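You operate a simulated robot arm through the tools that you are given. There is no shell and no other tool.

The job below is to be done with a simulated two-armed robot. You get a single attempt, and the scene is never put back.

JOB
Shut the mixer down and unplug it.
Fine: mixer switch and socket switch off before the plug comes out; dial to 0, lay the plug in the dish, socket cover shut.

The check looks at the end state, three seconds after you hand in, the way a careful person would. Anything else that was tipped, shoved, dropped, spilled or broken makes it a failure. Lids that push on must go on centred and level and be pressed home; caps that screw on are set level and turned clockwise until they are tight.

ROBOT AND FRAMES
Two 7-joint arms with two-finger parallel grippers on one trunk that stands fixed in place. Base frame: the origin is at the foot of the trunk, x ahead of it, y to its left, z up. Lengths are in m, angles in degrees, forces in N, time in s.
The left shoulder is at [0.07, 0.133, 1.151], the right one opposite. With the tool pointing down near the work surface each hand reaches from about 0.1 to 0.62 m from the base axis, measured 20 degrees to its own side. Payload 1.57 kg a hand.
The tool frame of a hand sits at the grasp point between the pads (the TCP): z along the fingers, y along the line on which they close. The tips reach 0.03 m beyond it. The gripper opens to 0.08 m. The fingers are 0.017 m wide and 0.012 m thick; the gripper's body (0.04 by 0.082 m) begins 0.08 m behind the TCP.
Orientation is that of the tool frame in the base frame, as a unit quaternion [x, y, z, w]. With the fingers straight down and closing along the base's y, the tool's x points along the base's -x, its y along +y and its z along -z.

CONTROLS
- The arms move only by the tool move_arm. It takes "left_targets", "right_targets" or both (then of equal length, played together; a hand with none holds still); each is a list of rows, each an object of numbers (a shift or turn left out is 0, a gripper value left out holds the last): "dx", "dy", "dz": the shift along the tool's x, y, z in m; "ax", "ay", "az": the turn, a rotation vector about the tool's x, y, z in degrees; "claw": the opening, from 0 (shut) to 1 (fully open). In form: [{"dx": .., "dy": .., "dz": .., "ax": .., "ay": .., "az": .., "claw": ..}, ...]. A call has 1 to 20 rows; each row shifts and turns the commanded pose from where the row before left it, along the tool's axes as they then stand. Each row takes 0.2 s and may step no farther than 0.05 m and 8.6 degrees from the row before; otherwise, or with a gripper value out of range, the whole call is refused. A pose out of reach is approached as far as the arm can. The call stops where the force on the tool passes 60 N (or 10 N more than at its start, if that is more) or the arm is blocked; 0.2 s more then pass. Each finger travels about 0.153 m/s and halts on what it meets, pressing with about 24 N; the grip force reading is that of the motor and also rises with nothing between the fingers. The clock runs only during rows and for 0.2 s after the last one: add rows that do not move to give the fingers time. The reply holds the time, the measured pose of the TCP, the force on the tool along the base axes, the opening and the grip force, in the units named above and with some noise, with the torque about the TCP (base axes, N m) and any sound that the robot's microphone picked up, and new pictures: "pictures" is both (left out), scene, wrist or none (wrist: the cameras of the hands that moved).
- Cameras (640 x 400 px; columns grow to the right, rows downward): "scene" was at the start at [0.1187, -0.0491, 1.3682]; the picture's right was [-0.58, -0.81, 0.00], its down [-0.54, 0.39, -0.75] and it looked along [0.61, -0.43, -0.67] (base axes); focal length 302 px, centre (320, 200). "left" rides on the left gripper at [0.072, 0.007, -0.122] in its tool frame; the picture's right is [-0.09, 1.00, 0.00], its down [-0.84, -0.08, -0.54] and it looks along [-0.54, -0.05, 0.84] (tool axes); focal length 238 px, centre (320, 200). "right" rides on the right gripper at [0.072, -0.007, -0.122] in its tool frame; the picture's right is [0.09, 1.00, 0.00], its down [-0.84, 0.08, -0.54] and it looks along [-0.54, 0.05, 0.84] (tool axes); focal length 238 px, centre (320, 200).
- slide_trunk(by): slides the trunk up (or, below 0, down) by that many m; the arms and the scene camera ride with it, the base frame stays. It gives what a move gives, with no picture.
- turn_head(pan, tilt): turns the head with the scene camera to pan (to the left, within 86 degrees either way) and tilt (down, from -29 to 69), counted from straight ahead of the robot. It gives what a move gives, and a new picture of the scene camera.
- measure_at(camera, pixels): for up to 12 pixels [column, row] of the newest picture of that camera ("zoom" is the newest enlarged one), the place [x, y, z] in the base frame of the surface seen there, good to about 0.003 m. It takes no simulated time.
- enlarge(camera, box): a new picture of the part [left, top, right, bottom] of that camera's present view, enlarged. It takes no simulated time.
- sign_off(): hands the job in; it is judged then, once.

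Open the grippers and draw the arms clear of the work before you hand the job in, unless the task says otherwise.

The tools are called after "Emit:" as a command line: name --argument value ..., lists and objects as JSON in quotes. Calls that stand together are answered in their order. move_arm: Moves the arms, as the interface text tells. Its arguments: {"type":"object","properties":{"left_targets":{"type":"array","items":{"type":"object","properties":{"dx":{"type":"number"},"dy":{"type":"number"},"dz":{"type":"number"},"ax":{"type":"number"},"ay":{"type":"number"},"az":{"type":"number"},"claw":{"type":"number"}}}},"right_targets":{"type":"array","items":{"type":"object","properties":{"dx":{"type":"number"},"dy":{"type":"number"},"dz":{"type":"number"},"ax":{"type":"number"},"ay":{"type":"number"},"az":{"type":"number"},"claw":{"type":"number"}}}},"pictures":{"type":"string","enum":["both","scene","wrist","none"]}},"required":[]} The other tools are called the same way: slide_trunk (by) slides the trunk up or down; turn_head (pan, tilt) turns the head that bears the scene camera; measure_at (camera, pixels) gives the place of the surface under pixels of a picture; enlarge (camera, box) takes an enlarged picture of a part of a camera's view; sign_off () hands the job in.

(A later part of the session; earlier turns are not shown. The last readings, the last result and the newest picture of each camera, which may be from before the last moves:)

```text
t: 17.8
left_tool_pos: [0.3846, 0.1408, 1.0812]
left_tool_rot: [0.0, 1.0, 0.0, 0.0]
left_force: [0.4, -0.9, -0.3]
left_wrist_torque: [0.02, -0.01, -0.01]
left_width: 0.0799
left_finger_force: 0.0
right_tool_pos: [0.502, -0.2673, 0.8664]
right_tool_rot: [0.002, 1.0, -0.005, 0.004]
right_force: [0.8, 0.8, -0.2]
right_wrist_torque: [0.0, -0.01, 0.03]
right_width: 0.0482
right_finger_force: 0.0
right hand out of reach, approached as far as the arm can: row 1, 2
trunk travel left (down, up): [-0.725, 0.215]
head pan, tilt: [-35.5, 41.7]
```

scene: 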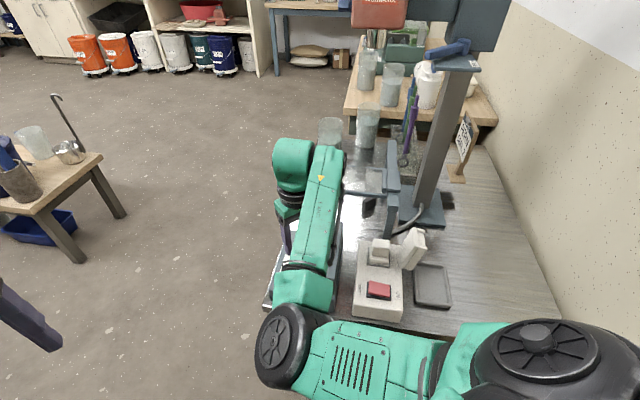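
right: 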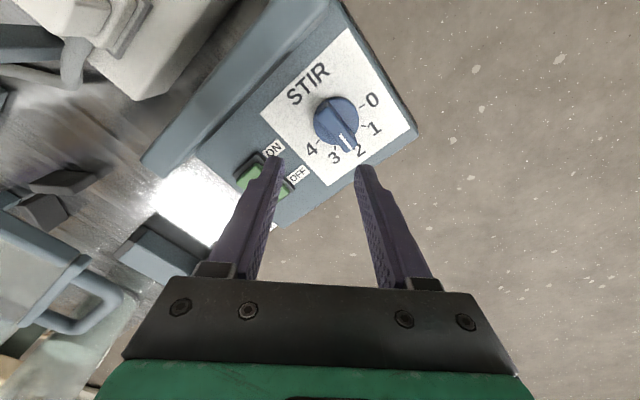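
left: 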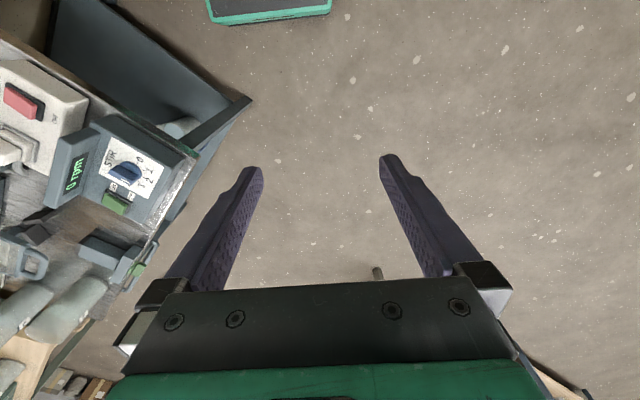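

Lowering is always accepted while rising or moving inward is refused, which fits the forearm sloping up and the wrist bend at its limit. I raise the trunk 0.2 m so the forearm will slope down when the hand goes back to working height.

Emit:
slide_trunk --by 0.2

Emit:
move_arm --right_targets '[{"dz": 0.03}, {"dz": 0.03}, {"dz": 0.03}, {"dz": 0.03}, {"dz": 0.03}, {}]' --pictures "both"

```text
t: 20.0
left_tool_pos: [0.3826, 0.1414, 1.2807]
left_tool_rot: [0.0, 1.0, 0.0, 0.0]
left_force: [-0.4, -0.2, 0.4]
left_wrist_torque: [-0.01, -0.01, 0.0]
left_width: 0.0797
left_finger_force: 0.0
right_tool_pos: [0.5003, -0.2685, 1.0615]
right_tool_rot: [0.002, 1.0, -0.006, 0.0]
right_force: [-0.3, -0.5, 0.0]
right_wrist_torque: [-0.01, 0.02, 0.0]
right_width: 0.0479
right_finger_force: 0.2
trunk travel left (down, up): [-0.925, 0.015]
head pan, tilt: [-35.5, 41.7]
```

```text
t: 21.4
left_tool_pos: [0.3835, 0.1411, 1.2804]
left_tool_rot: [0.0, 1.0, 0.0, 0.0]
left_force: [0.3, 0.0, 0.3]
left_wrist_torque: [0.01, 0.02, -0.01]
left_width: 0.0801
left_finger_force: 0.1
right_tool_pos: [0.5007, -0.265, 0.9123]
right_tool_rot: [0.001, 1.0, -0.005, 0.001]
right_force: [0.1, 0.5, 0.2]
right_wrist_torque: [0.0, -0.03, 0.02]
right_width: 0.0481
right_finger_force: 0.1
trunk travel left (down, up): [-0.925, 0.015]
head pan, tilt: [-35.5, 41.7]
```

scene: 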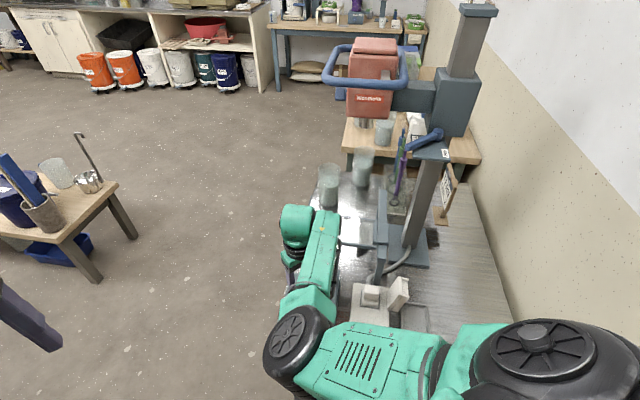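
right: 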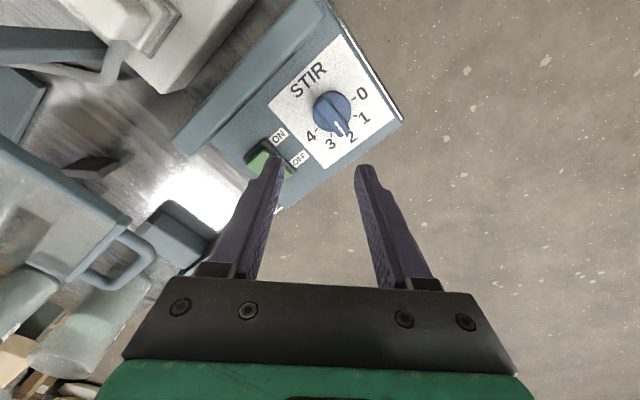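

No warnings now. I try the inward move again to directly above the knob, then test yaw in the clockwise-from-above direction.

Emit:
move_arm --right_targets '[{"dx": 0.006, "dy": 0.006}, {"dx": 0.006, "dy": 0.006}, {}, {"az": 8}, {"az": 8}, {"az": 8}, {"az": 8}, {"az": 8}, {"az": 8}, {"az": 8}, {"az": 8}, {"az": 8}, {"az": 8}, {"az": 8}, {}]' --pictures "both"

```text
t: 24.6
left_tool_pos: [0.3847, 0.1411, 1.2819]
left_tool_rot: [0.0, 1.0, -0.001, 0.0]
left_force: [-0.3, 0.9, 0.1]
left_wrist_torque: [0.01, -0.03, -0.02]
left_width: 0.0799
left_finger_force: 0.1
right_tool_pos: [0.4932, -0.307, 0.9425]
right_tool_rot: [0.482, 0.876, 0.002, 0.009]
right_force: [0.1, -0.6, 0.5]
right_wrist_torque: [0.02, 0.02, 0.0]
right_width: 0.048
right_finger_force: 0.1
right hand out of reach, approached as far as the arm can: row 8, 9, 10, 11, 12, 13, 14
trunk travel left (down, up): [-0.925, 0.015]
head pan, tilt: [-35.5, 41.7]
```

scene: 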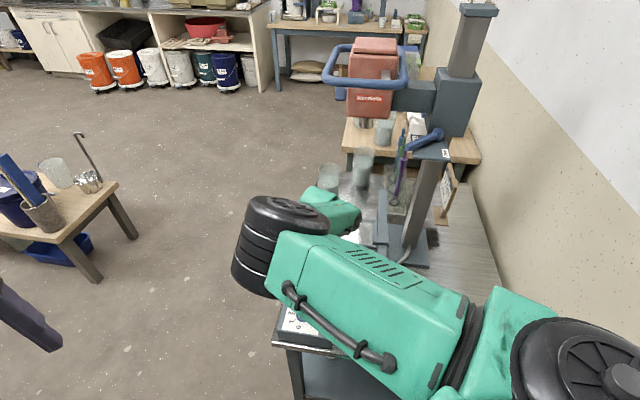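
right: 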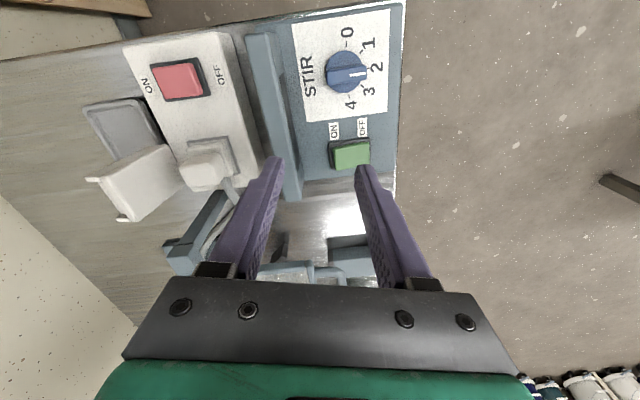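

With the trunk up the position is reachable, but yaw stops near +45° to +58°. I now test how far the wrist turns the other way (counter-clockwise from above), which is the direction the dial needs.

Emit:
move_arm --right_targets '[{"az": -8.2}, {"az": -8.2}, {"az": -8.2}, {"az": -8.2}, {"az": -8.2}, {"az": -8.2}, {"az": -8.2}, {"az": -8.2}, {"az": -8.2}, {"az": -8.2}, {"az": -8.2}, {"az": -8.2}, {}]' --pictures "none"

```text
t: 27.4
left_tool_pos: [0.3829, 0.1409, 1.2797]
left_tool_rot: [0.0, 1.0, 0.0, 0.0]
left_force: [-1.1, -0.7, -0.1]
left_wrist_torque: [-0.03, -0.01, -0.01]
left_width: 0.08
left_finger_force: 0.0
right_tool_pos: [0.4919, -0.3073, 0.9417]
right_tool_rot: [-0.35, 0.937, -0.005, 0.009]
right_force: [-0.9, 1.2, 0.6]
right_wrist_torque: [0.03, -0.02, -0.02]
right_width: 0.048
right_finger_force: 0.1
trunk travel left (down, up): [-0.925, 0.015]
head pan, tilt: [-35.5, 41.7]
```

Emit:
move_arm --right_targets '[{"az": -8.2}, {"az": -8.2}, {"az": -8.2}, {"az": -8.2}, {"az": -8.2}, {"az": -8.2}, {"az": -8.2}, {"az": -8.2}, {"az": -8.2}, {"az": -8.2}, {"az": -8.2}, {}]' --pictures "both"

```text
t: 30.0
left_tool_pos: [0.384, 0.1407, 1.2812]
left_tool_rot: [-0.001, 1.0, 0.0, -0.001]
left_force: [-0.7, 0.2, -0.3]
left_wrist_torque: [0.02, 0.01, 0.01]
left_width: 0.08
left_finger_force: 0.0
right_tool_pos: [0.4918, -0.3076, 0.941]
right_tool_rot: [0.91, -0.414, 0.01, -0.002]
right_force: [0.5, 0.1, 0.7]
right_wrist_torque: [0.01, 0.02, 0.01]
right_width: 0.0481
right_finger_force: 0.1
trunk travel left (down, up): [-0.925, 0.015]
head pan, tilt: [-35.5, 41.7]
```

scene: 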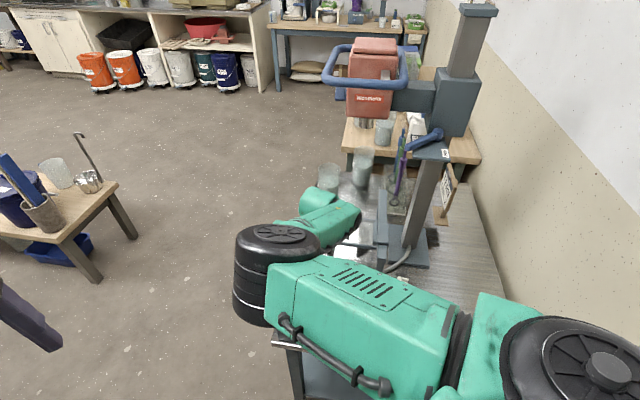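
right: 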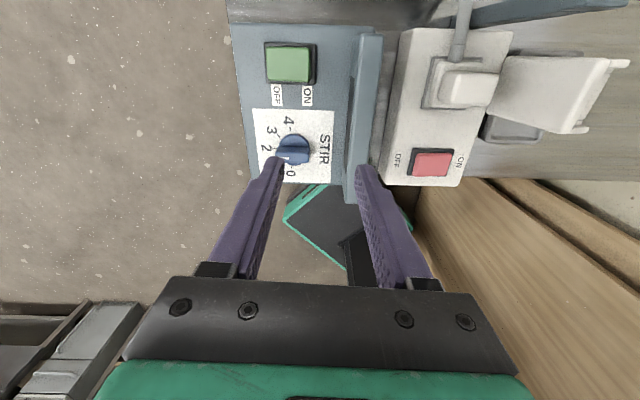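

With the trunk up, the wrist turns freely to about -131° with no warnings, so I can grip at -45° and turn the knob the full 90°. I check that the position right above the knob also works in this end orientation.

Emit:
move_arm --right_targets '[{"dx": -0.0214, "dy": -0.0167}, {"dx": -0.0213, "dy": -0.0167}, {"dz": 0.035}, {"dz": 0.03}, {"az": -4}, {}]' --pictures "wrist"

```text
t: 31.4
left_tool_pos: [0.3834, 0.1417, 1.2814]
left_tool_rot: [0.001, 1.0, -0.001, 0.0]
left_force: [0.0, -0.3, -0.6]
left_wrist_torque: [0.03, 0.01, -0.02]
left_width: 0.0799
left_finger_force: 0.2
right_tool_pos: [0.4895, -0.2536, 0.8768]
right_tool_rot: [0.924, -0.382, 0.01, -0.001]
right_force: [-0.4, -0.6, -0.4]
right_wrist_torque: [0.02, 0.02, -0.05]
right_width: 0.0482
right_finger_force: 0.0
trunk travel left (down, up): [-0.925, 0.015]
head pan, tilt: [-35.5, 41.7]
```

right: 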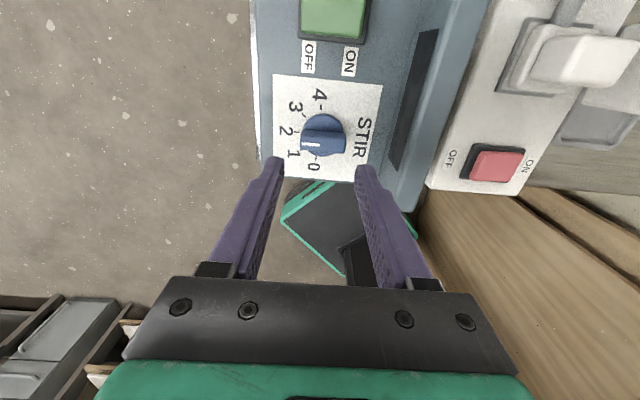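

Reached exactly: over the knob at (0.4895,-0.2536) with yaw -135° and no warning. I turn back +90° to the gripping orientation over the knob and look.

Emit:
move_arm --right_targets '[{"az": 8.2}, {"az": 8.2}, {"az": 8.2}, {"az": 8.2}, {"az": 8.2}, {"az": 8.2}, {"az": 8.2}, {"az": 8.2}, {"az": 8.2}, {"az": 8.2}, {"az": 8}, {}]' --pictures "wrist"

```text
t: 34.0
left_tool_pos: [0.3834, 0.1407, 1.2809]
left_tool_rot: [0.0, 1.0, 0.0, 0.0]
left_force: [-0.6, -0.4, -0.5]
left_wrist_torque: [-0.01, 0.04, -0.04]
left_width: 0.08
left_finger_force: 0.0
right_tool_pos: [0.4905, -0.2535, 0.8771]
right_tool_rot: [-0.381, 0.924, -0.006, 0.008]
right_force: [-0.1, -0.8, 0.0]
right_wrist_torque: [0.03, 0.0, -0.05]
right_width: 0.048
right_finger_force: 0.1
trunk travel left (down, up): [-0.925, 0.015]
head pan, tilt: [-35.5, 41.7]
```

right: 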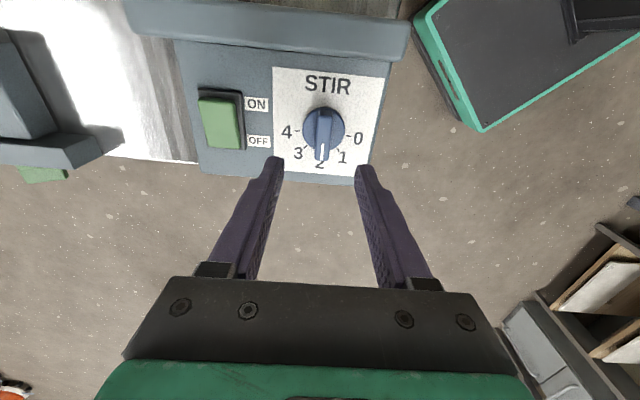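

Knob is centred at (323,132) between the open fingers. I descend to tip z about 0.771, just above the knob's base disc.

Emit:
move_arm --right_targets '[{"dz": 0.025}, {"dz": 0.025}, {"dz": 0.015}, {"dz": 0.011}, {}]' --pictures "wrist"

Emit:
enlarge --camera "right" --box '[220, 60, 440, 220]'

```text
t: 35.2
left_tool_pos: [0.3837, 0.1406, 1.2816]
left_tool_rot: [0.0, 1.0, 0.0, 0.0]
left_force: [0.4, -0.4, -0.3]
left_wrist_torque: [-0.02, 0.02, 0.01]
left_width: 0.0797
left_finger_force: 0.1
right_tool_pos: [0.4925, -0.2561, 0.8004]
right_tool_rot: [-0.383, 0.924, -0.006, 0.007]
right_force: [1.1, 0.1, 0.6]
right_wrist_torque: [0.06, 0.01, 0.02]
right_width: 0.0479
right_finger_force: 0.2
trunk travel left (down, up): [-0.925, 0.015]
head pan, tilt: [-35.5, 41.7]
```

right: 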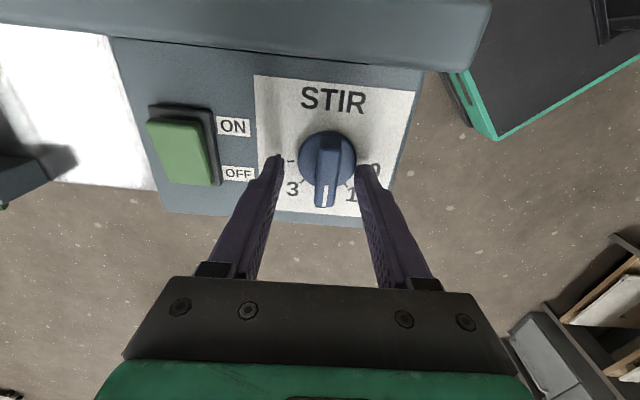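

```text
2.50 times, centred on (330, 140) of right
```

zoom: 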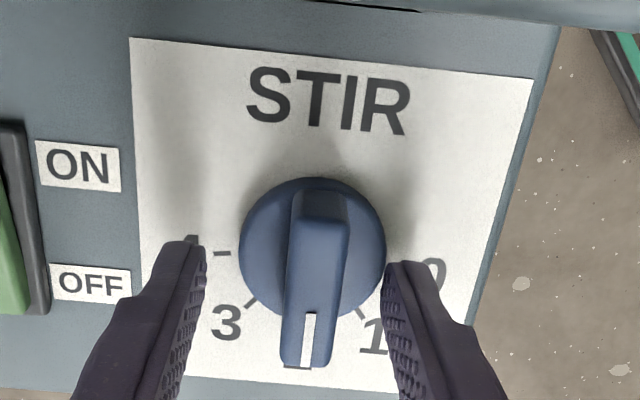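

The fingers straddle the knob, but it looks offset a few mm toward the right finger. I measure the fingertips and knob in the same picture to centre precisely.

Emit:
measure_at --camera "zoom" --pixels '[[195, 250], [400, 275], [175, 300], [430, 330], [245, 250], [380, 250], [318, 182], [320, 200], [308, 290], [305, 340], [290, 250], [345, 250]]'

Emit:
measure_at --camera "left" --pixels '[[320, 200], [100, 100]]'

```text
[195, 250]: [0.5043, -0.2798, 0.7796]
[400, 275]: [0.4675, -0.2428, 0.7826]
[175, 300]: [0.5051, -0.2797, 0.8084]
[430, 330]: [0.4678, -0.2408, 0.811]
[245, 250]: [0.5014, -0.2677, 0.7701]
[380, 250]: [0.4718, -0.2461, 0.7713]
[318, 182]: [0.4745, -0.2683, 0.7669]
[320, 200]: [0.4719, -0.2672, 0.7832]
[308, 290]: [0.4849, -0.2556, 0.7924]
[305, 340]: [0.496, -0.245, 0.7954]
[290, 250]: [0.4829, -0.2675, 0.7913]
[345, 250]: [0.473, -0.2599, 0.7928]
```

```text
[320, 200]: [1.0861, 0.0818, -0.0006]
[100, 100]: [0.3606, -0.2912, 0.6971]
```

Finger centre is at about u 0.1675, v -0.528 against the knob's 0.165, -0.525, so I shift 2 mm and 3 mm to centre, then close on the ridge.

Emit:
move_arm --right_targets '[{"dx": 0.002, "dy": 0.003}, {}, {"claw": 0.4}, {"claw": 0}, {}, {}]' --pictures "wrist"

```text
t: 36.6
left_tool_pos: [0.3831, 0.1413, 1.2806]
left_tool_rot: [0.0, 1.0, 0.0, 0.0]
left_force: [0.5, -0.1, 0.7]
left_wrist_torque: [-0.01, 0.04, 0.03]
left_width: 0.0798
left_finger_force: 0.1
right_tool_pos: [0.49, -0.2527, 0.8004]
right_tool_rot: [-0.383, 0.924, -0.005, 0.007]
right_force: [-3.8, 2.9, -3.1]
right_wrist_torque: [0.68, 0.52, 0.0]
right_width: 0.0138
right_finger_force: 30.5
trunk travel left (down, up): [-0.925, 0.015]
head pan, tilt: [-35.5, 41.7]
```

right: 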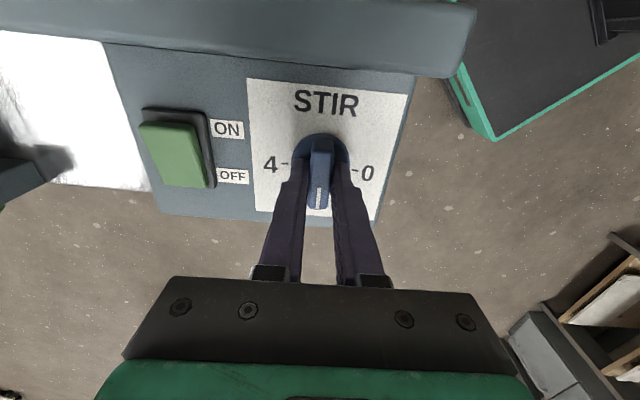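

The ridge is held (width 13.8 mm, small side force). I turn counter-clockwise from above about 41° first and check.

Emit:
move_arm --right_targets '[{"az": -8.2}, {"az": -8.2}, {"az": -8.2}, {"az": -8.2}, {"az": -8.2}, {}]' --pictures "wrist"

```text
t: 38.0
left_tool_pos: [0.3833, 0.1404, 1.2809]
left_tool_rot: [0.0, 1.0, 0.0, 0.0]
left_force: [-0.3, 0.7, 0.5]
left_wrist_torque: [0.0, 0.0, 0.0]
left_width: 0.08
left_finger_force: 0.1
right_tool_pos: [0.4875, -0.2547, 0.8009]
right_tool_rot: [-0.683, 0.73, -0.007, 0.005]
right_force: [-8.9, 5.1, -9.4]
right_wrist_torque: [0.95, 0.82, -0.03]
right_width: 0.0144
right_finger_force: 30.0
trunk travel left (down, up): [-0.925, 0.015]
head pan, tilt: [-35.5, 41.7]
```

right: 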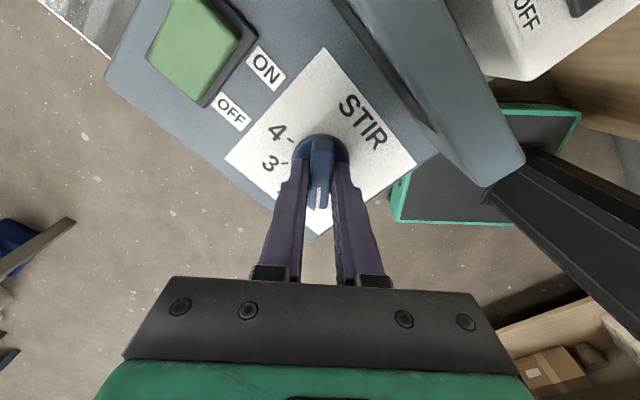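

The knob follows (fingers still on the ridge, about 41° turned) with modest side force. I ease 1.5 mm toward the force direction and turn the remaining 49°.

Emit:
move_arm --right_targets '[{"dy": 0.0015, "dx": -0.0005, "dz": 0.001}, {"az": -8.2}, {"az": -8.2}, {"az": -8.2}, {"az": -8.2}, {"az": -8.2}, {"az": -8.0}, {}]' --pictures "wrist"

Emit:
enlarge --camera "right" --box '[220, 60, 440, 220]'

```text
t: 39.8
left_tool_pos: [0.3832, 0.1412, 1.2817]
left_tool_rot: [0.001, 1.0, 0.0, -0.001]
left_force: [0.4, 0.7, 0.0]
left_wrist_torque: [-0.03, -0.03, -0.04]
left_width: 0.0799
left_finger_force: 0.0
right_tool_pos: [0.4859, -0.2527, 0.8005]
right_tool_rot: [0.924, -0.382, 0.012, -0.001]
right_force: [0.5, -1.9, 6.4]
right_wrist_torque: [-0.35, 0.7, -0.83]
right_width: 0.0169
right_finger_force: 32.2
trunk travel left (down, up): [-0.925, 0.015]
head pan, tilt: [-35.5, 41.7]
```

right: 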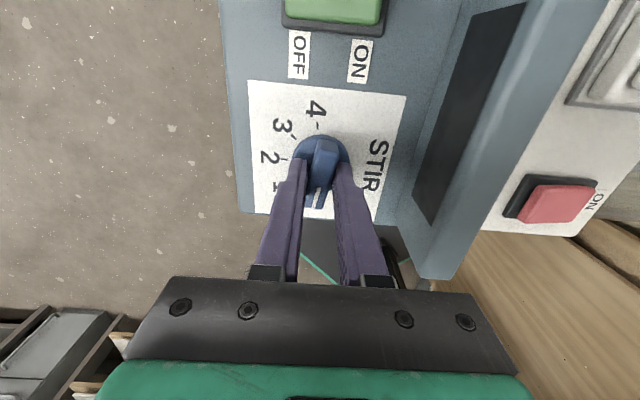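

```text
2.50 times, centred on (330, 140) of right
```

zoom: 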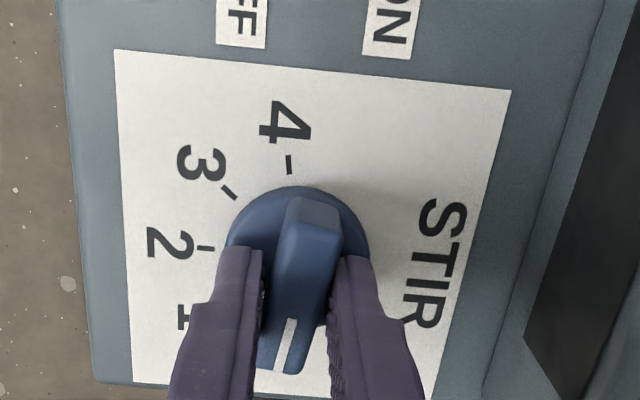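

The torque about z rose to -0.83 N m and the width to 16.9 mm, so the knob has met its end stop near 0. I open the fingers, lift straight up and look at the pointer.

Emit:
move_arm --right_targets '[{"claw": 0.55}, {}, {"dz": -0.03}, {"dz": -0.03}, {"dz": -0.03}, {}]' --pictures "wrist"

Emit:
enlarge --camera "right" --box '[230, 50, 420, 200]'

```text
t: 41.2
left_tool_pos: [0.3827, 0.1413, 1.2809]
left_tool_rot: [0.001, 1.0, 0.0, 0.0]
left_force: [0.0, -0.4, 0.0]
left_wrist_torque: [-0.03, 0.0, 0.02]
left_width: 0.0799
left_finger_force: 0.2
right_tool_pos: [0.4846, -0.2528, 0.8885]
right_tool_rot: [0.924, -0.382, 0.009, -0.001]
right_force: [0.3, 0.5, -1.3]
right_wrist_torque: [-0.01, 0.02, -0.02]
right_width: 0.0441
right_finger_force: 0.2
trunk travel left (down, up): [-0.925, 0.015]
head pan, tilt: [-35.5, 41.7]
```

right: 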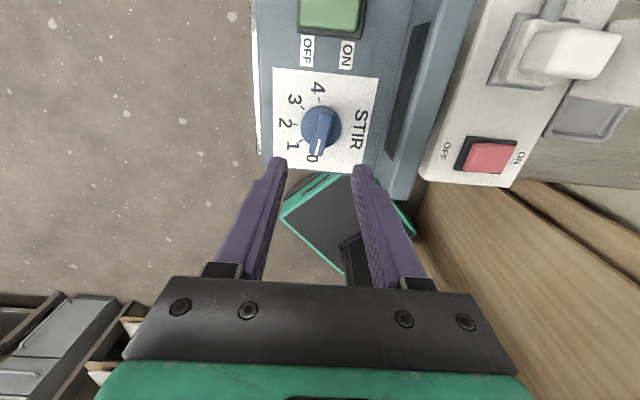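

```text
2.67 times, centred on (325, 125) of right
```

zoom: 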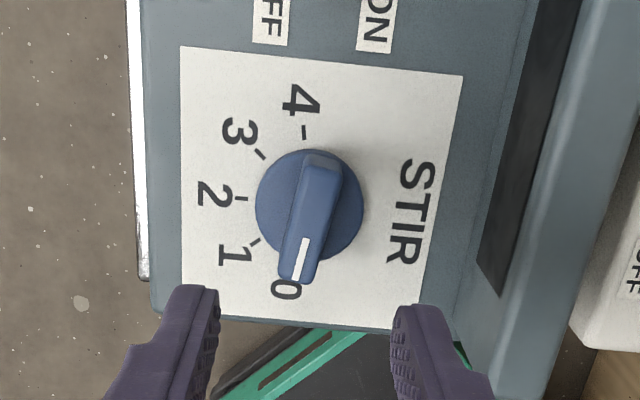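

The pointer now sits essentially at 0, maybe a few degrees short. I measure the ridge edges and the 4 and 2 ticks to get its exact angle.

Emit:
measure_at --camera "zoom" --pixels '[[322, 175], [316, 200], [310, 225], [305, 245], [299, 270], [338, 185], [325, 240], [303, 180], [288, 250], [304, 133], [241, 198], [287, 290]]'

Emit:
measure_at --camera "zoom" --pixels '[[300, 101], [215, 195], [240, 131], [237, 253], [258, 240], [262, 155], [182, 60], [183, 300], [455, 90], [425, 310], [410, 180], [400, 250]]'

```text
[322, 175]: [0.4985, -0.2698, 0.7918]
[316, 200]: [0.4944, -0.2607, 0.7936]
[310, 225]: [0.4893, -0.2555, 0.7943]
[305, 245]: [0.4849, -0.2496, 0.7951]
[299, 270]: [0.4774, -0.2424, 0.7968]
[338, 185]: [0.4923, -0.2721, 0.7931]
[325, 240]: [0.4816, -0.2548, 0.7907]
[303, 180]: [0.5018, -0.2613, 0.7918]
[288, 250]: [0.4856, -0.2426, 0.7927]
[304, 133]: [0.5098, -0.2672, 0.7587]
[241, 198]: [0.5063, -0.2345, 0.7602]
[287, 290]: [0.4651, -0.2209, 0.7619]
```

```text
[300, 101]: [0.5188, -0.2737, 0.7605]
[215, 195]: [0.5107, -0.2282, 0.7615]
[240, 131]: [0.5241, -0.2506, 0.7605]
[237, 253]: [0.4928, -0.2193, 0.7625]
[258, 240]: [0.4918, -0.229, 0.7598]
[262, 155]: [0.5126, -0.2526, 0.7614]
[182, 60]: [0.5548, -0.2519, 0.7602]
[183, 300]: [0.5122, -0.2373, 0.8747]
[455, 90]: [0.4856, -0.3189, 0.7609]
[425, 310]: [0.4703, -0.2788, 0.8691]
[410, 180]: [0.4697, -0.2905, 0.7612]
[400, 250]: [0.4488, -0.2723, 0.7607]
```

The digit angles from the knob centre come out at about 126°, 84°, 49°, 5°, -34°, and the ridge is at about 128°, so the dial is at 0 against its stop. Next the red socket switch: I enlarge it in this view and measure.

Emit:
enlarge --camera "right" --box '[410, 0, 640, 200]'

Emit:
measure_at --camera "right" --pixels '[[470, 155], [487, 157], [505, 158], [473, 142], [515, 150], [468, 167], [507, 168], [480, 145], [480, 165], [445, 150], [521, 155], [435, 170]]'

```text
2.00 times, centred on (525, 100) of right
```

zoom: 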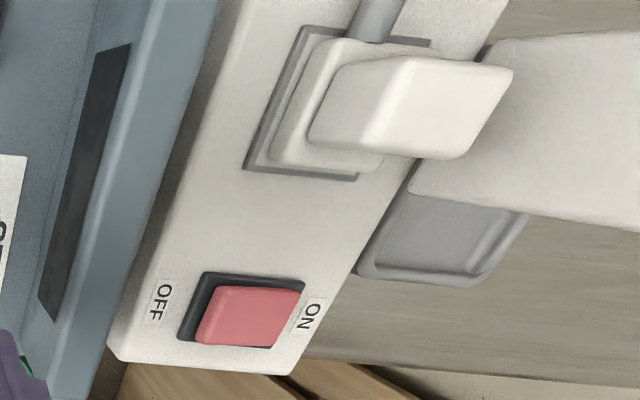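

```text
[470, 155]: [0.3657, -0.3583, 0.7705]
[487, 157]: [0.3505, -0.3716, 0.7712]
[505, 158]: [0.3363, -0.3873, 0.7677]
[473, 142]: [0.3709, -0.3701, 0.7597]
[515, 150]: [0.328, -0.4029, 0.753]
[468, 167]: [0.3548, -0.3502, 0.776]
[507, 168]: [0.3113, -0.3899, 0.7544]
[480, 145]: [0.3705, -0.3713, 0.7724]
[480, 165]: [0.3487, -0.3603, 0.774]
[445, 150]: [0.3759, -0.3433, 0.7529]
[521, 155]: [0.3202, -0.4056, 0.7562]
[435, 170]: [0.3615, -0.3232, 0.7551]
```

The red rocker's centre is about (0.345,-0.375) with its OFF end at about (0.362,-0.361), still raised. I rise 3 cm, shut the gripper and carry it over the hood to above the OFF half at (0.355,-0.365).

Emit:
move_arm --right_targets '[{"dz": -0.03, "claw": 0}, {"dx": -0.0024, "dy": 0.0343}, {"dx": -0.0024, "dy": 0.0343}, {"dx": -0.0024, "dy": 0.0343}, {"dx": -0.0024, "dy": 0.0343}, {"dx": -0.0024, "dy": 0.0343}, {"dz": 0.03}, {"dz": 0.03}, {}]' --pictures "both"

```text
t: 43.2
left_tool_pos: [0.3829, 0.1408, 1.2805]
left_tool_rot: [0.0, 1.0, 0.0, 0.0]
left_force: [0.6, 0.4, -0.7]
left_wrist_torque: [0.01, 0.01, -0.01]
left_width: 0.0798
left_finger_force: 0.1
right_tool_pos: [0.3552, -0.3652, 0.859]
right_tool_rot: [0.924, -0.382, 0.01, -0.001]
right_force: [-0.5, 0.5, 0.5]
right_wrist_torque: [-0.01, 0.03, 0.0]
right_width: 0.0
right_finger_force: 21.3
trunk travel left (down, up): [-0.925, 0.015]
head pan, tilt: [-35.5, 41.7]
```

scene: 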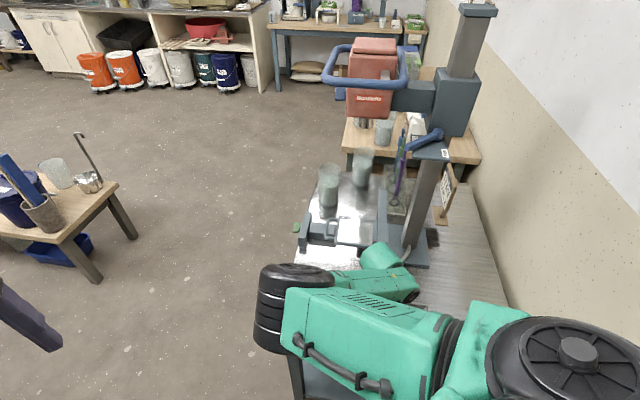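
right: 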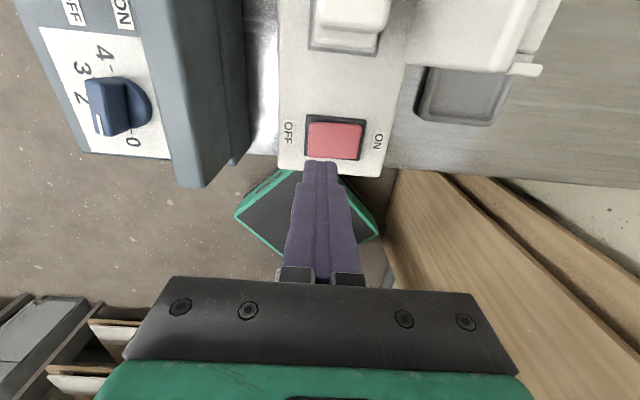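

The point under the tips falls at about (320,144), on the OFF (left) half of the rocker that spans columns 308–363. I shift 2 mm more toward OFF and press down in small steps.

Emit:
move_arm --right_targets '[{"dy": -0.002, "dz": 0.02}, {"dz": 0.026}, {"dz": 0.004}, {"dz": 0.004}, {"dz": 0.003}, {"dz": 0.003}, {"dz": 0.002}, {}]' --pictures "wrist"

```text
t: 45.0
left_tool_pos: [0.381, 0.1442, 1.2818]
left_tool_rot: [0.001, 1.0, -0.002, 0.001]
left_force: [-0.5, 0.5, 0.3]
left_wrist_torque: [0.01, -0.01, -0.02]
left_width: 0.08
left_finger_force: 0.1
right_tool_pos: [0.3592, -0.3625, 0.7993]
right_tool_rot: [0.924, -0.382, 0.014, 0.0]
right_force: [5.2, 0.5, 32.2]
right_wrist_torque: [-0.09, 0.18, 0.0]
right_width: 0.0001
right_finger_force: 21.9
trunk travel left (down, up): [-0.925, 0.015]
head pan, tilt: [-35.5, 41.7]
```

right: 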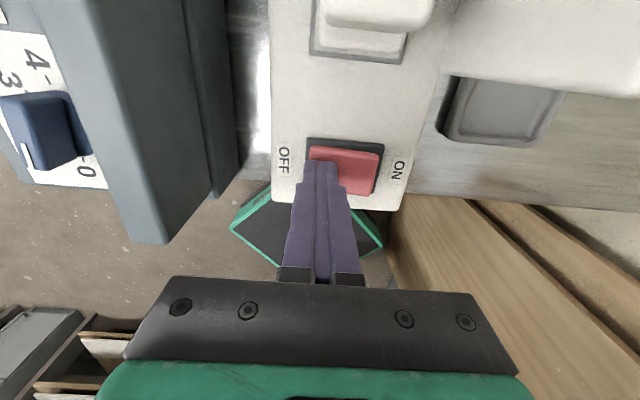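

Contact at 32 N with the tips at z 0.769. I lift off and check the rocker's tilt.

Emit:
move_arm --right_targets '[{"dz": -0.02}, {"dz": -0.03}, {"dz": -0.03}, {"dz": -0.03}, {}]' --pictures "wrist"

Emit:
enlarge --camera "right" --box '[260, 60, 440, 200]'

Emit:
measure_at --camera "zoom" --pixels '[[265, 190], [290, 195], [320, 200], [350, 200], [375, 205], [270, 170], [380, 180], [265, 220], [370, 235], [240, 190], [400, 200], [320, 180]]'

```text
t: 46.2
left_tool_pos: [0.3824, 0.1427, 1.2812]
left_tool_rot: [0.0, 1.0, 0.0, 0.0]
left_force: [-0.5, 0.2, -0.6]
left_wrist_torque: [-0.02, -0.01, -0.02]
left_width: 0.0799
left_finger_force: 0.1
right_tool_pos: [0.3549, -0.3627, 0.9074]
right_tool_rot: [0.924, -0.382, 0.01, -0.002]
right_force: [0.0, 1.4, 0.9]
right_wrist_torque: [0.04, 0.01, 0.0]
right_width: 0.0001
right_finger_force: 21.2
trunk travel left (down, up): [-0.925, 0.015]
head pan, tilt: [-35.5, 41.7]
```

right: 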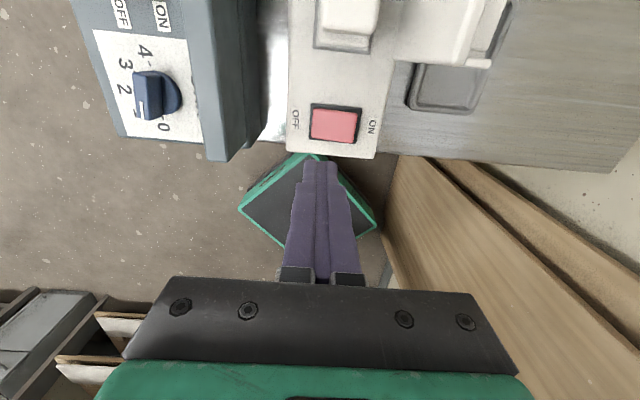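

```text
2.86 times, centred on (350, 130) of right
```

zoom: 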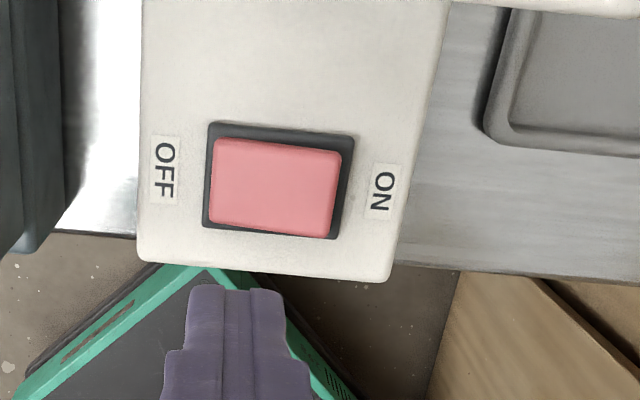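

```text
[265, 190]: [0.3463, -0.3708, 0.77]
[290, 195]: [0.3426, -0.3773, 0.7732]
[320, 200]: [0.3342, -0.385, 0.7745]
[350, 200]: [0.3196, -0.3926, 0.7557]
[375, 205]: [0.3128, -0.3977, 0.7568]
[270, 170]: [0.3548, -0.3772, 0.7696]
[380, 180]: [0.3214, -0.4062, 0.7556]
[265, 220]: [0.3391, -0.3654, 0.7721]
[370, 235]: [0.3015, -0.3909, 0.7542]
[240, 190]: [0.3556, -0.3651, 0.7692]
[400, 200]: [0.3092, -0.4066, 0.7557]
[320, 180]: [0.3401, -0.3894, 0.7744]
```

The ON end is now high (0.7745) and the OFF end low (0.769), so the socket is off as well. I go to above the plug for a close look, staying high (tips at about z 0.92).

Emit:
move_arm --right_targets '[{"dz": -0.04, "claw": 0.8}, {"dx": 0.0316, "dy": 0.004}, {"dx": 0.0316, "dy": 0.004}, {"dx": 0.0316, "dy": 0.004}, {}]' --pictures "both"

Emit:
enlarge --camera "right" --box '[240, 60, 460, 220]'

```text
t: 47.4
left_tool_pos: [0.3836, 0.1403, 1.2814]
left_tool_rot: [-0.001, 1.0, 0.0, 0.0]
left_force: [0.1, 0.3, -0.8]
left_wrist_torque: [-0.01, 0.05, -0.02]
left_width: 0.0802
left_finger_force: 0.1
right_tool_pos: [0.4148, -0.4396, 0.9463]
right_tool_rot: [0.924, -0.382, 0.01, -0.001]
right_force: [-0.4, 0.8, 0.3]
right_wrist_torque: [0.01, -0.08, -0.03]
right_width: 0.0642
right_finger_force: 0.0
trunk travel left (down, up): [-0.925, 0.015]
head pan, tilt: [-35.5, 41.7]
```

scene: 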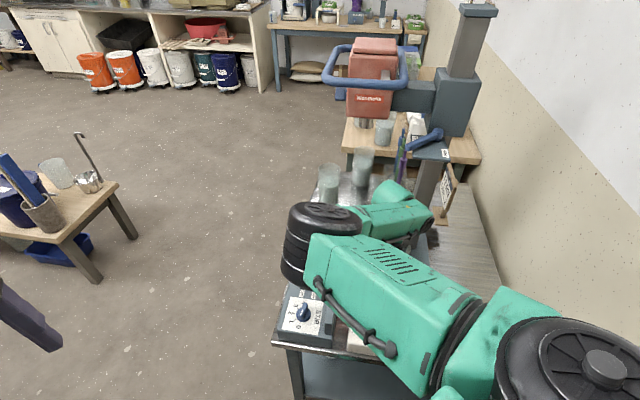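
right: 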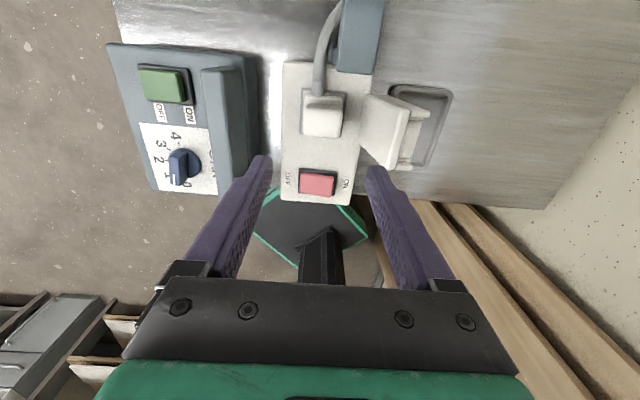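

```text
2.50 times, centred on (350, 140) of right
```

zoom: 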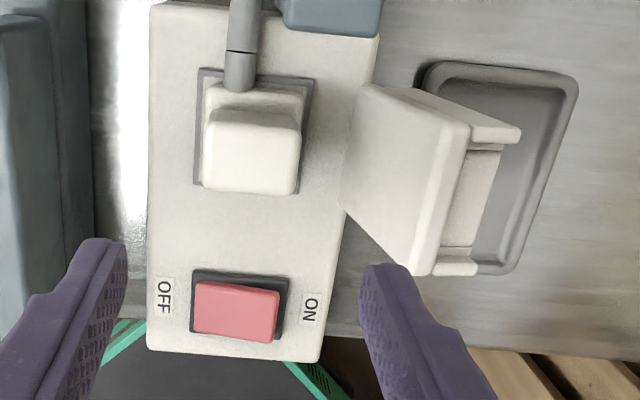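

This view shows the plug clearly: handle at zoom (250,155), cable leaving on its far side at (240,70), the cover leaning outward at (410,180) and the dish behind it. I measure the plug, cover and dish from here.

Emit:
measure_at --camera "zoom" --pixels '[[210, 130], [297, 135], [207, 180], [293, 188], [250, 155], [212, 115], [296, 118], [205, 90], [303, 90], [240, 80], [250, 120], [252, 185]]'

Emit:
measure_at --camera "zoom" --pixels '[[365, 90], [345, 190], [465, 130], [425, 265], [515, 133], [475, 270], [480, 190], [400, 160], [440, 110], [490, 145], [450, 255], [440, 180]]'

Emit:
measure_at --camera "zoom" --pixels '[[430, 68], [570, 85], [510, 265], [545, 150], [530, 100], [500, 230], [450, 72], [515, 180], [560, 130], [495, 265], [427, 75], [575, 95]]'

```text
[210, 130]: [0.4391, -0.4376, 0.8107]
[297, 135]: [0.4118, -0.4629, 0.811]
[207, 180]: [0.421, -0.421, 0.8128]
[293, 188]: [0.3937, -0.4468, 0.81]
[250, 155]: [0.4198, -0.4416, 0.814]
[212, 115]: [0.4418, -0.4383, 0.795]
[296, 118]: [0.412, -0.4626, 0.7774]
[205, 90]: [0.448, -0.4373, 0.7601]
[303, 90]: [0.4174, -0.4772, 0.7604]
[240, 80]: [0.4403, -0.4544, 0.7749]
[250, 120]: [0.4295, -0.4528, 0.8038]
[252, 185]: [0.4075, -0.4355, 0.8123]
```

```text
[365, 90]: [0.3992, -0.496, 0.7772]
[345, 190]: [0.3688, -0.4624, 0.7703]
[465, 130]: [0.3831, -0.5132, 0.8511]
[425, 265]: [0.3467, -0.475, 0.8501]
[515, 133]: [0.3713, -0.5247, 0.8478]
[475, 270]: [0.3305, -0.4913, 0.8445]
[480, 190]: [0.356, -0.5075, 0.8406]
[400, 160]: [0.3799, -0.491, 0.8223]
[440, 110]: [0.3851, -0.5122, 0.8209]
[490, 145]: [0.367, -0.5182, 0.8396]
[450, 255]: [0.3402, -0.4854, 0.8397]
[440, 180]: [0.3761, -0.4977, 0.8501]
```

```text
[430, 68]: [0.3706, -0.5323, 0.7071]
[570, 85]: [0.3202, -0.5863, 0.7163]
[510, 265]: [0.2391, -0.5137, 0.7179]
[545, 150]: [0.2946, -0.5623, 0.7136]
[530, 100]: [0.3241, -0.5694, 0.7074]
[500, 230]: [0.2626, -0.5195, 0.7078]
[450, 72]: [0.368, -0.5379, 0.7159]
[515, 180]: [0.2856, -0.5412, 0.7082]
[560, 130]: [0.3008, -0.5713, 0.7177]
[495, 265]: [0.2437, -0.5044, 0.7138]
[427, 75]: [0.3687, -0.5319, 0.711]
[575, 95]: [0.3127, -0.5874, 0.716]
```

Plug handle top spans u -0.037 to 0.001 (38 mm) and v -0.620 to -0.594, centred at (0.4165,-0.442), and the dish centre is (0.305,-0.523). I level the tool, set the opening to about 57 mm and descend to TCP z 0.845 first to check alignment.

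Emit:
move_arm --right_targets '[{"ay": -1.0, "ax": -0.5, "dx": 0.003, "claw": 0.72}, {"dz": 0.04}, {"dz": 0.04}, {"dz": 0.021}, {}]' --pictures "wrist"

Emit:
enlarge --camera "right" --box '[220, 60, 440, 220]'

```text
t: 48.6
left_tool_pos: [0.3839, 0.1413, 1.2807]
left_tool_rot: [-0.001, 1.0, 0.0, 0.0]
left_force: [-0.3, -0.7, -0.2]
left_wrist_torque: [0.01, 0.02, -0.01]
left_width: 0.0801
left_finger_force: 0.1
right_tool_pos: [0.4147, -0.4406, 0.8474]
right_tool_rot: [0.924, -0.383, 0.0, -0.001]
right_force: [-0.2, 0.5, 0.2]
right_wrist_torque: [0.03, 0.01, -0.03]
right_width: 0.0575
right_finger_force: 0.0
trunk travel left (down, up): [-0.925, 0.015]
head pan, tilt: [-35.5, 41.7]
```

right: 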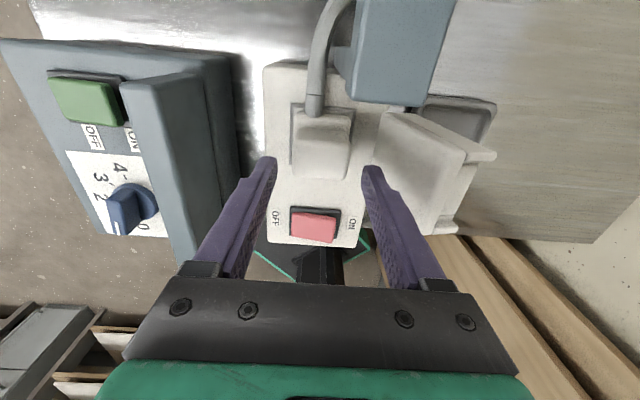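

```text
2.50 times, centred on (330, 140) of right
```

zoom: 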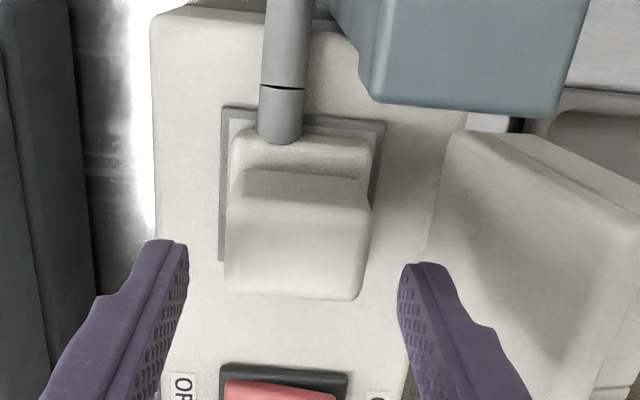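

The plug is well between the fingers, but a blue-grey part of the mixer guard looms at (400,50). I measure it to be sure the wrist camera side has clearance before going lower.

Emit:
measure_at --camera "right" --pixels '[[360, 95], [415, 100], [440, 30], [365, 20], [400, 60], [355, 5], [450, 5], [345, 70], [425, 80], [380, 5]]'

Emit:
measure_at --camera "zoom" --pixels '[[240, 180], [365, 200], [235, 280], [355, 290], [295, 230], [180, 260], [415, 280], [280, 135], [290, 165], [240, 150], [370, 170], [300, 185]]'

```text
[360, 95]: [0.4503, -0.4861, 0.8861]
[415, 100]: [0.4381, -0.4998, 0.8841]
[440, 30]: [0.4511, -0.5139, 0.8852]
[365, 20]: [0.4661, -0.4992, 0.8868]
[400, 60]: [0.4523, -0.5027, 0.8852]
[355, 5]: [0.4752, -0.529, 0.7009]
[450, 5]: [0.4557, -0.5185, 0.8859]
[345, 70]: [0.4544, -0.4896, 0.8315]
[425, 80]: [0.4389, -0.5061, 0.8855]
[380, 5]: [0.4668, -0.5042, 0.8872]
```

```text
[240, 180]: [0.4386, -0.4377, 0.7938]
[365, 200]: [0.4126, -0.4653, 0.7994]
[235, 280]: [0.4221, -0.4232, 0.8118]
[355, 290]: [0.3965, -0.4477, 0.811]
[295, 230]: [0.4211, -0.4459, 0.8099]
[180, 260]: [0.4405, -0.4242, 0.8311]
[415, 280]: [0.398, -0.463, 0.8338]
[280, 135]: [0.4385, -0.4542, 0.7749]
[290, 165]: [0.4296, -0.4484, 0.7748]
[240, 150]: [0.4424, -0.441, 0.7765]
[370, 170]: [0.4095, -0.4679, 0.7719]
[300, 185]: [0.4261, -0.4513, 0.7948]
```

The guard part's top is at z 0.886 while the wrist camera will be at 0.935 at grasp height, so about 5 cm remains. Fingers are centred on the handle in u; I shift 4 mm along v, descend to tip z about 0.783 and close on the plug.

Emit:
move_arm --right_targets '[{"dx": 0.004}, {"dz": 0.018}, {"dz": 0.017}, {}, {"claw": 0.5}, {"claw": 0}, {}, {}]' --pictures "wrist"

```text
t: 50.4
left_tool_pos: [0.3837, 0.1401, 1.2801]
left_tool_rot: [0.0, 1.0, 0.0, 0.0]
left_force: [-0.1, 0.4, 0.2]
left_wrist_torque: [0.0, -0.01, -0.01]
left_width: 0.0802
left_finger_force: 0.0
right_tool_pos: [0.4176, -0.4439, 0.8116]
right_tool_rot: [0.924, -0.383, 0.001, -0.001]
right_force: [-1.5, 0.5, -2.3]
right_wrist_torque: [-0.09, 0.01, -0.02]
right_width: 0.0415
right_finger_force: 23.9
trunk travel left (down, up): [-0.925, 0.015]
head pan, tilt: [-35.5, 41.7]
```

right: 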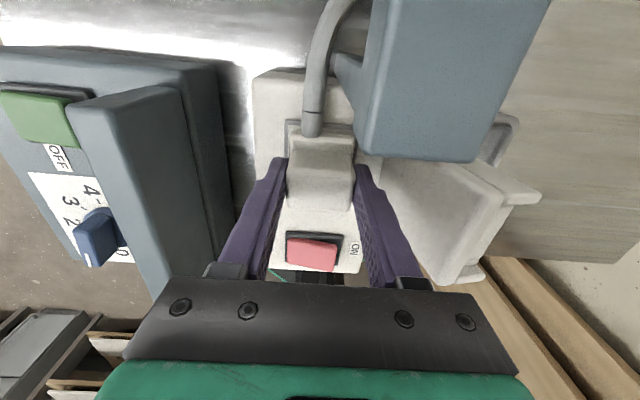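

The plug handle is held (41.5 mm, 24 N). I pull straight up in small steps.

Emit:
move_arm --right_targets '[{"dz": -0.005}, {"dz": -0.005}, {"dz": -0.005}, {"dz": -0.005}, {"dz": -0.005}, {"dz": -0.005}, {}]' --pictures "wrist"

```text
t: 52.0
left_tool_pos: [0.3835, 0.141, 1.2804]
left_tool_rot: [0.0, 1.0, 0.0, 0.0]
left_force: [0.1, 0.0, -0.2]
left_wrist_torque: [0.03, -0.02, -0.01]
left_width: 0.0797
left_finger_force: 0.0
right_tool_pos: [0.4183, -0.445, 0.8421]
right_tool_rot: [0.924, -0.383, 0.0, 0.0]
right_force: [0.3, -0.1, -1.0]
right_wrist_torque: [-0.01, -0.02, -0.01]
right_width: 0.0414
right_finger_force: 24.4
trunk travel left (down, up): [-0.925, 0.015]
head pan, tilt: [-35.5, 41.7]
heard: snap
```

right: 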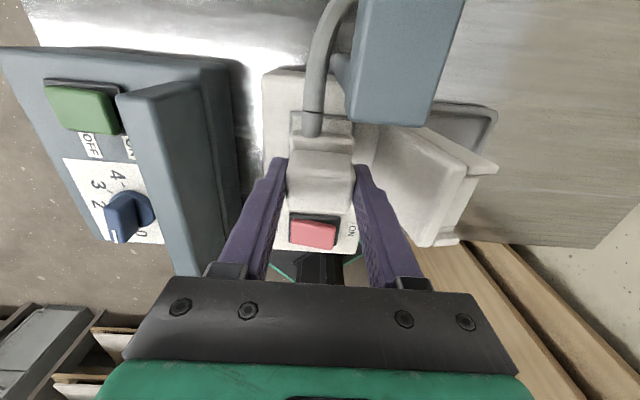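

A snap was heard and the plug comes along with the hand at almost no load, so it is out. I lift further to TCP z about 0.95 so the pins clear the cover (top 0.85).

Emit:
move_arm --right_targets '[{"dz": -0.02}, {"dz": -0.03}, {"dz": -0.03}, {"dz": -0.03}, {}]' --pictures "both"

Emit:
enlarge --camera "right" --box '[220, 60, 440, 220]'

```text
t: 53.2
left_tool_pos: [0.3831, 0.1411, 1.2804]
left_tool_rot: [0.0, 1.0, 0.0, 0.0]
left_force: [-0.6, 0.0, -0.5]
left_wrist_torque: [0.0, -0.01, 0.02]
left_width: 0.08
left_finger_force: 0.1
right_tool_pos: [0.4172, -0.4435, 0.9519]
right_tool_rot: [0.924, -0.383, 0.0, 0.0]
right_force: [0.2, -0.2, -1.3]
right_wrist_torque: [0.01, -0.01, 0.04]
right_width: 0.0413
right_finger_force: 23.6
trunk travel left (down, up): [-0.925, 0.015]
head pan, tilt: [-35.5, 41.7]
```

scene: 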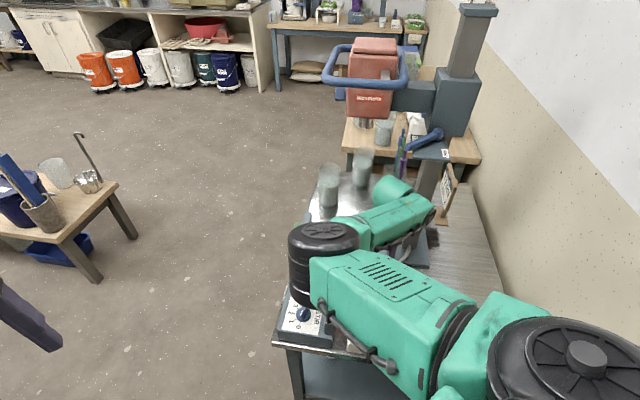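
right: 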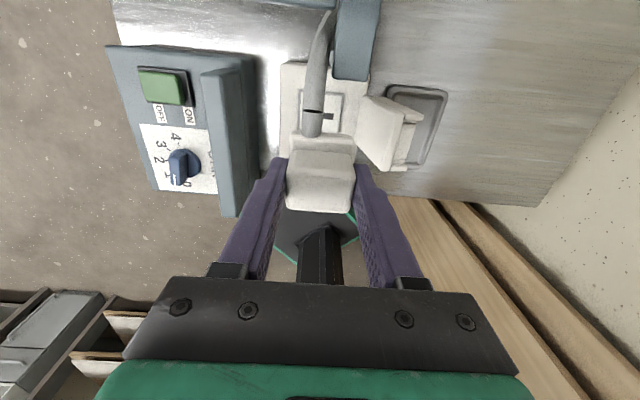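

```text
2.50 times, centred on (330, 140) of right
```

zoom: 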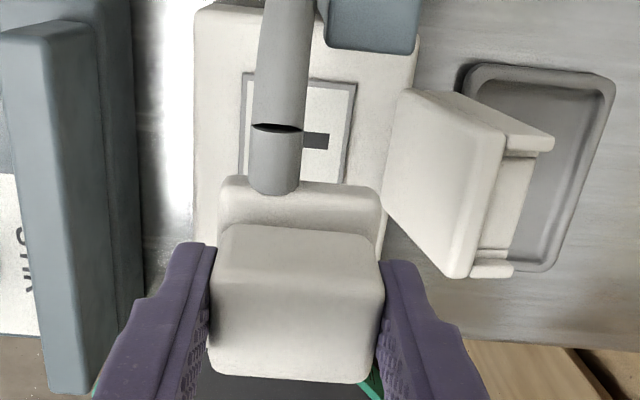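

The plug is free; the empty outlet is visible at zoom (300,130). Before carrying it, I need to know how the cable runs past the blue-grey guard part so it doesn't snag, so I enlarge the scene view there and the initial kind of view from the right camera.

Emit:
enlarge --camera "scene" --box '[290, 140, 470, 280]'

Emit:
enlarge --camera "right" --box '[240, 0, 480, 150]'

Emit:
enlarge --camera "left" --box '[0, 0, 320, 400]'

```text
2.86 times, centred on (380, 210) of scene
```

zoom: 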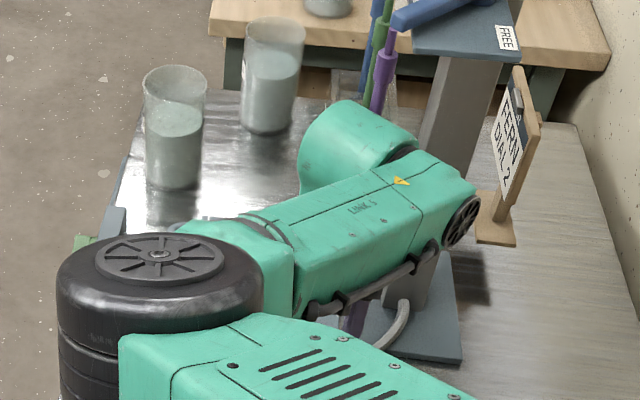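

```text
2.67 times, centred on (360, 75) of right
```

zoom: 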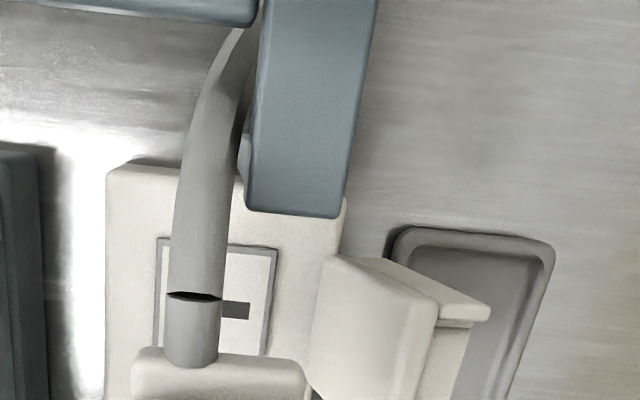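

```text
1.00 times, centred on (160, 200) of left (not enlarged: the box is as wide or as high as the picture)
```

zoom: 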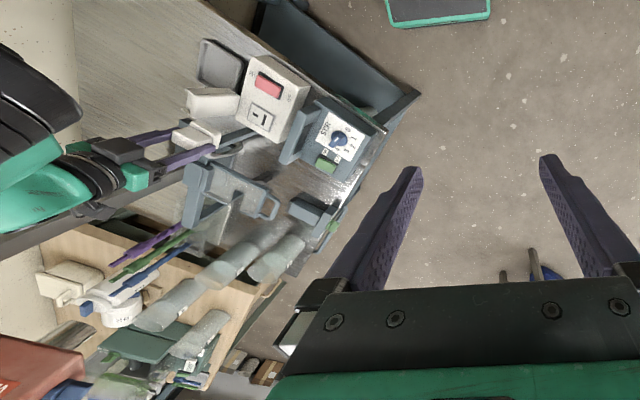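

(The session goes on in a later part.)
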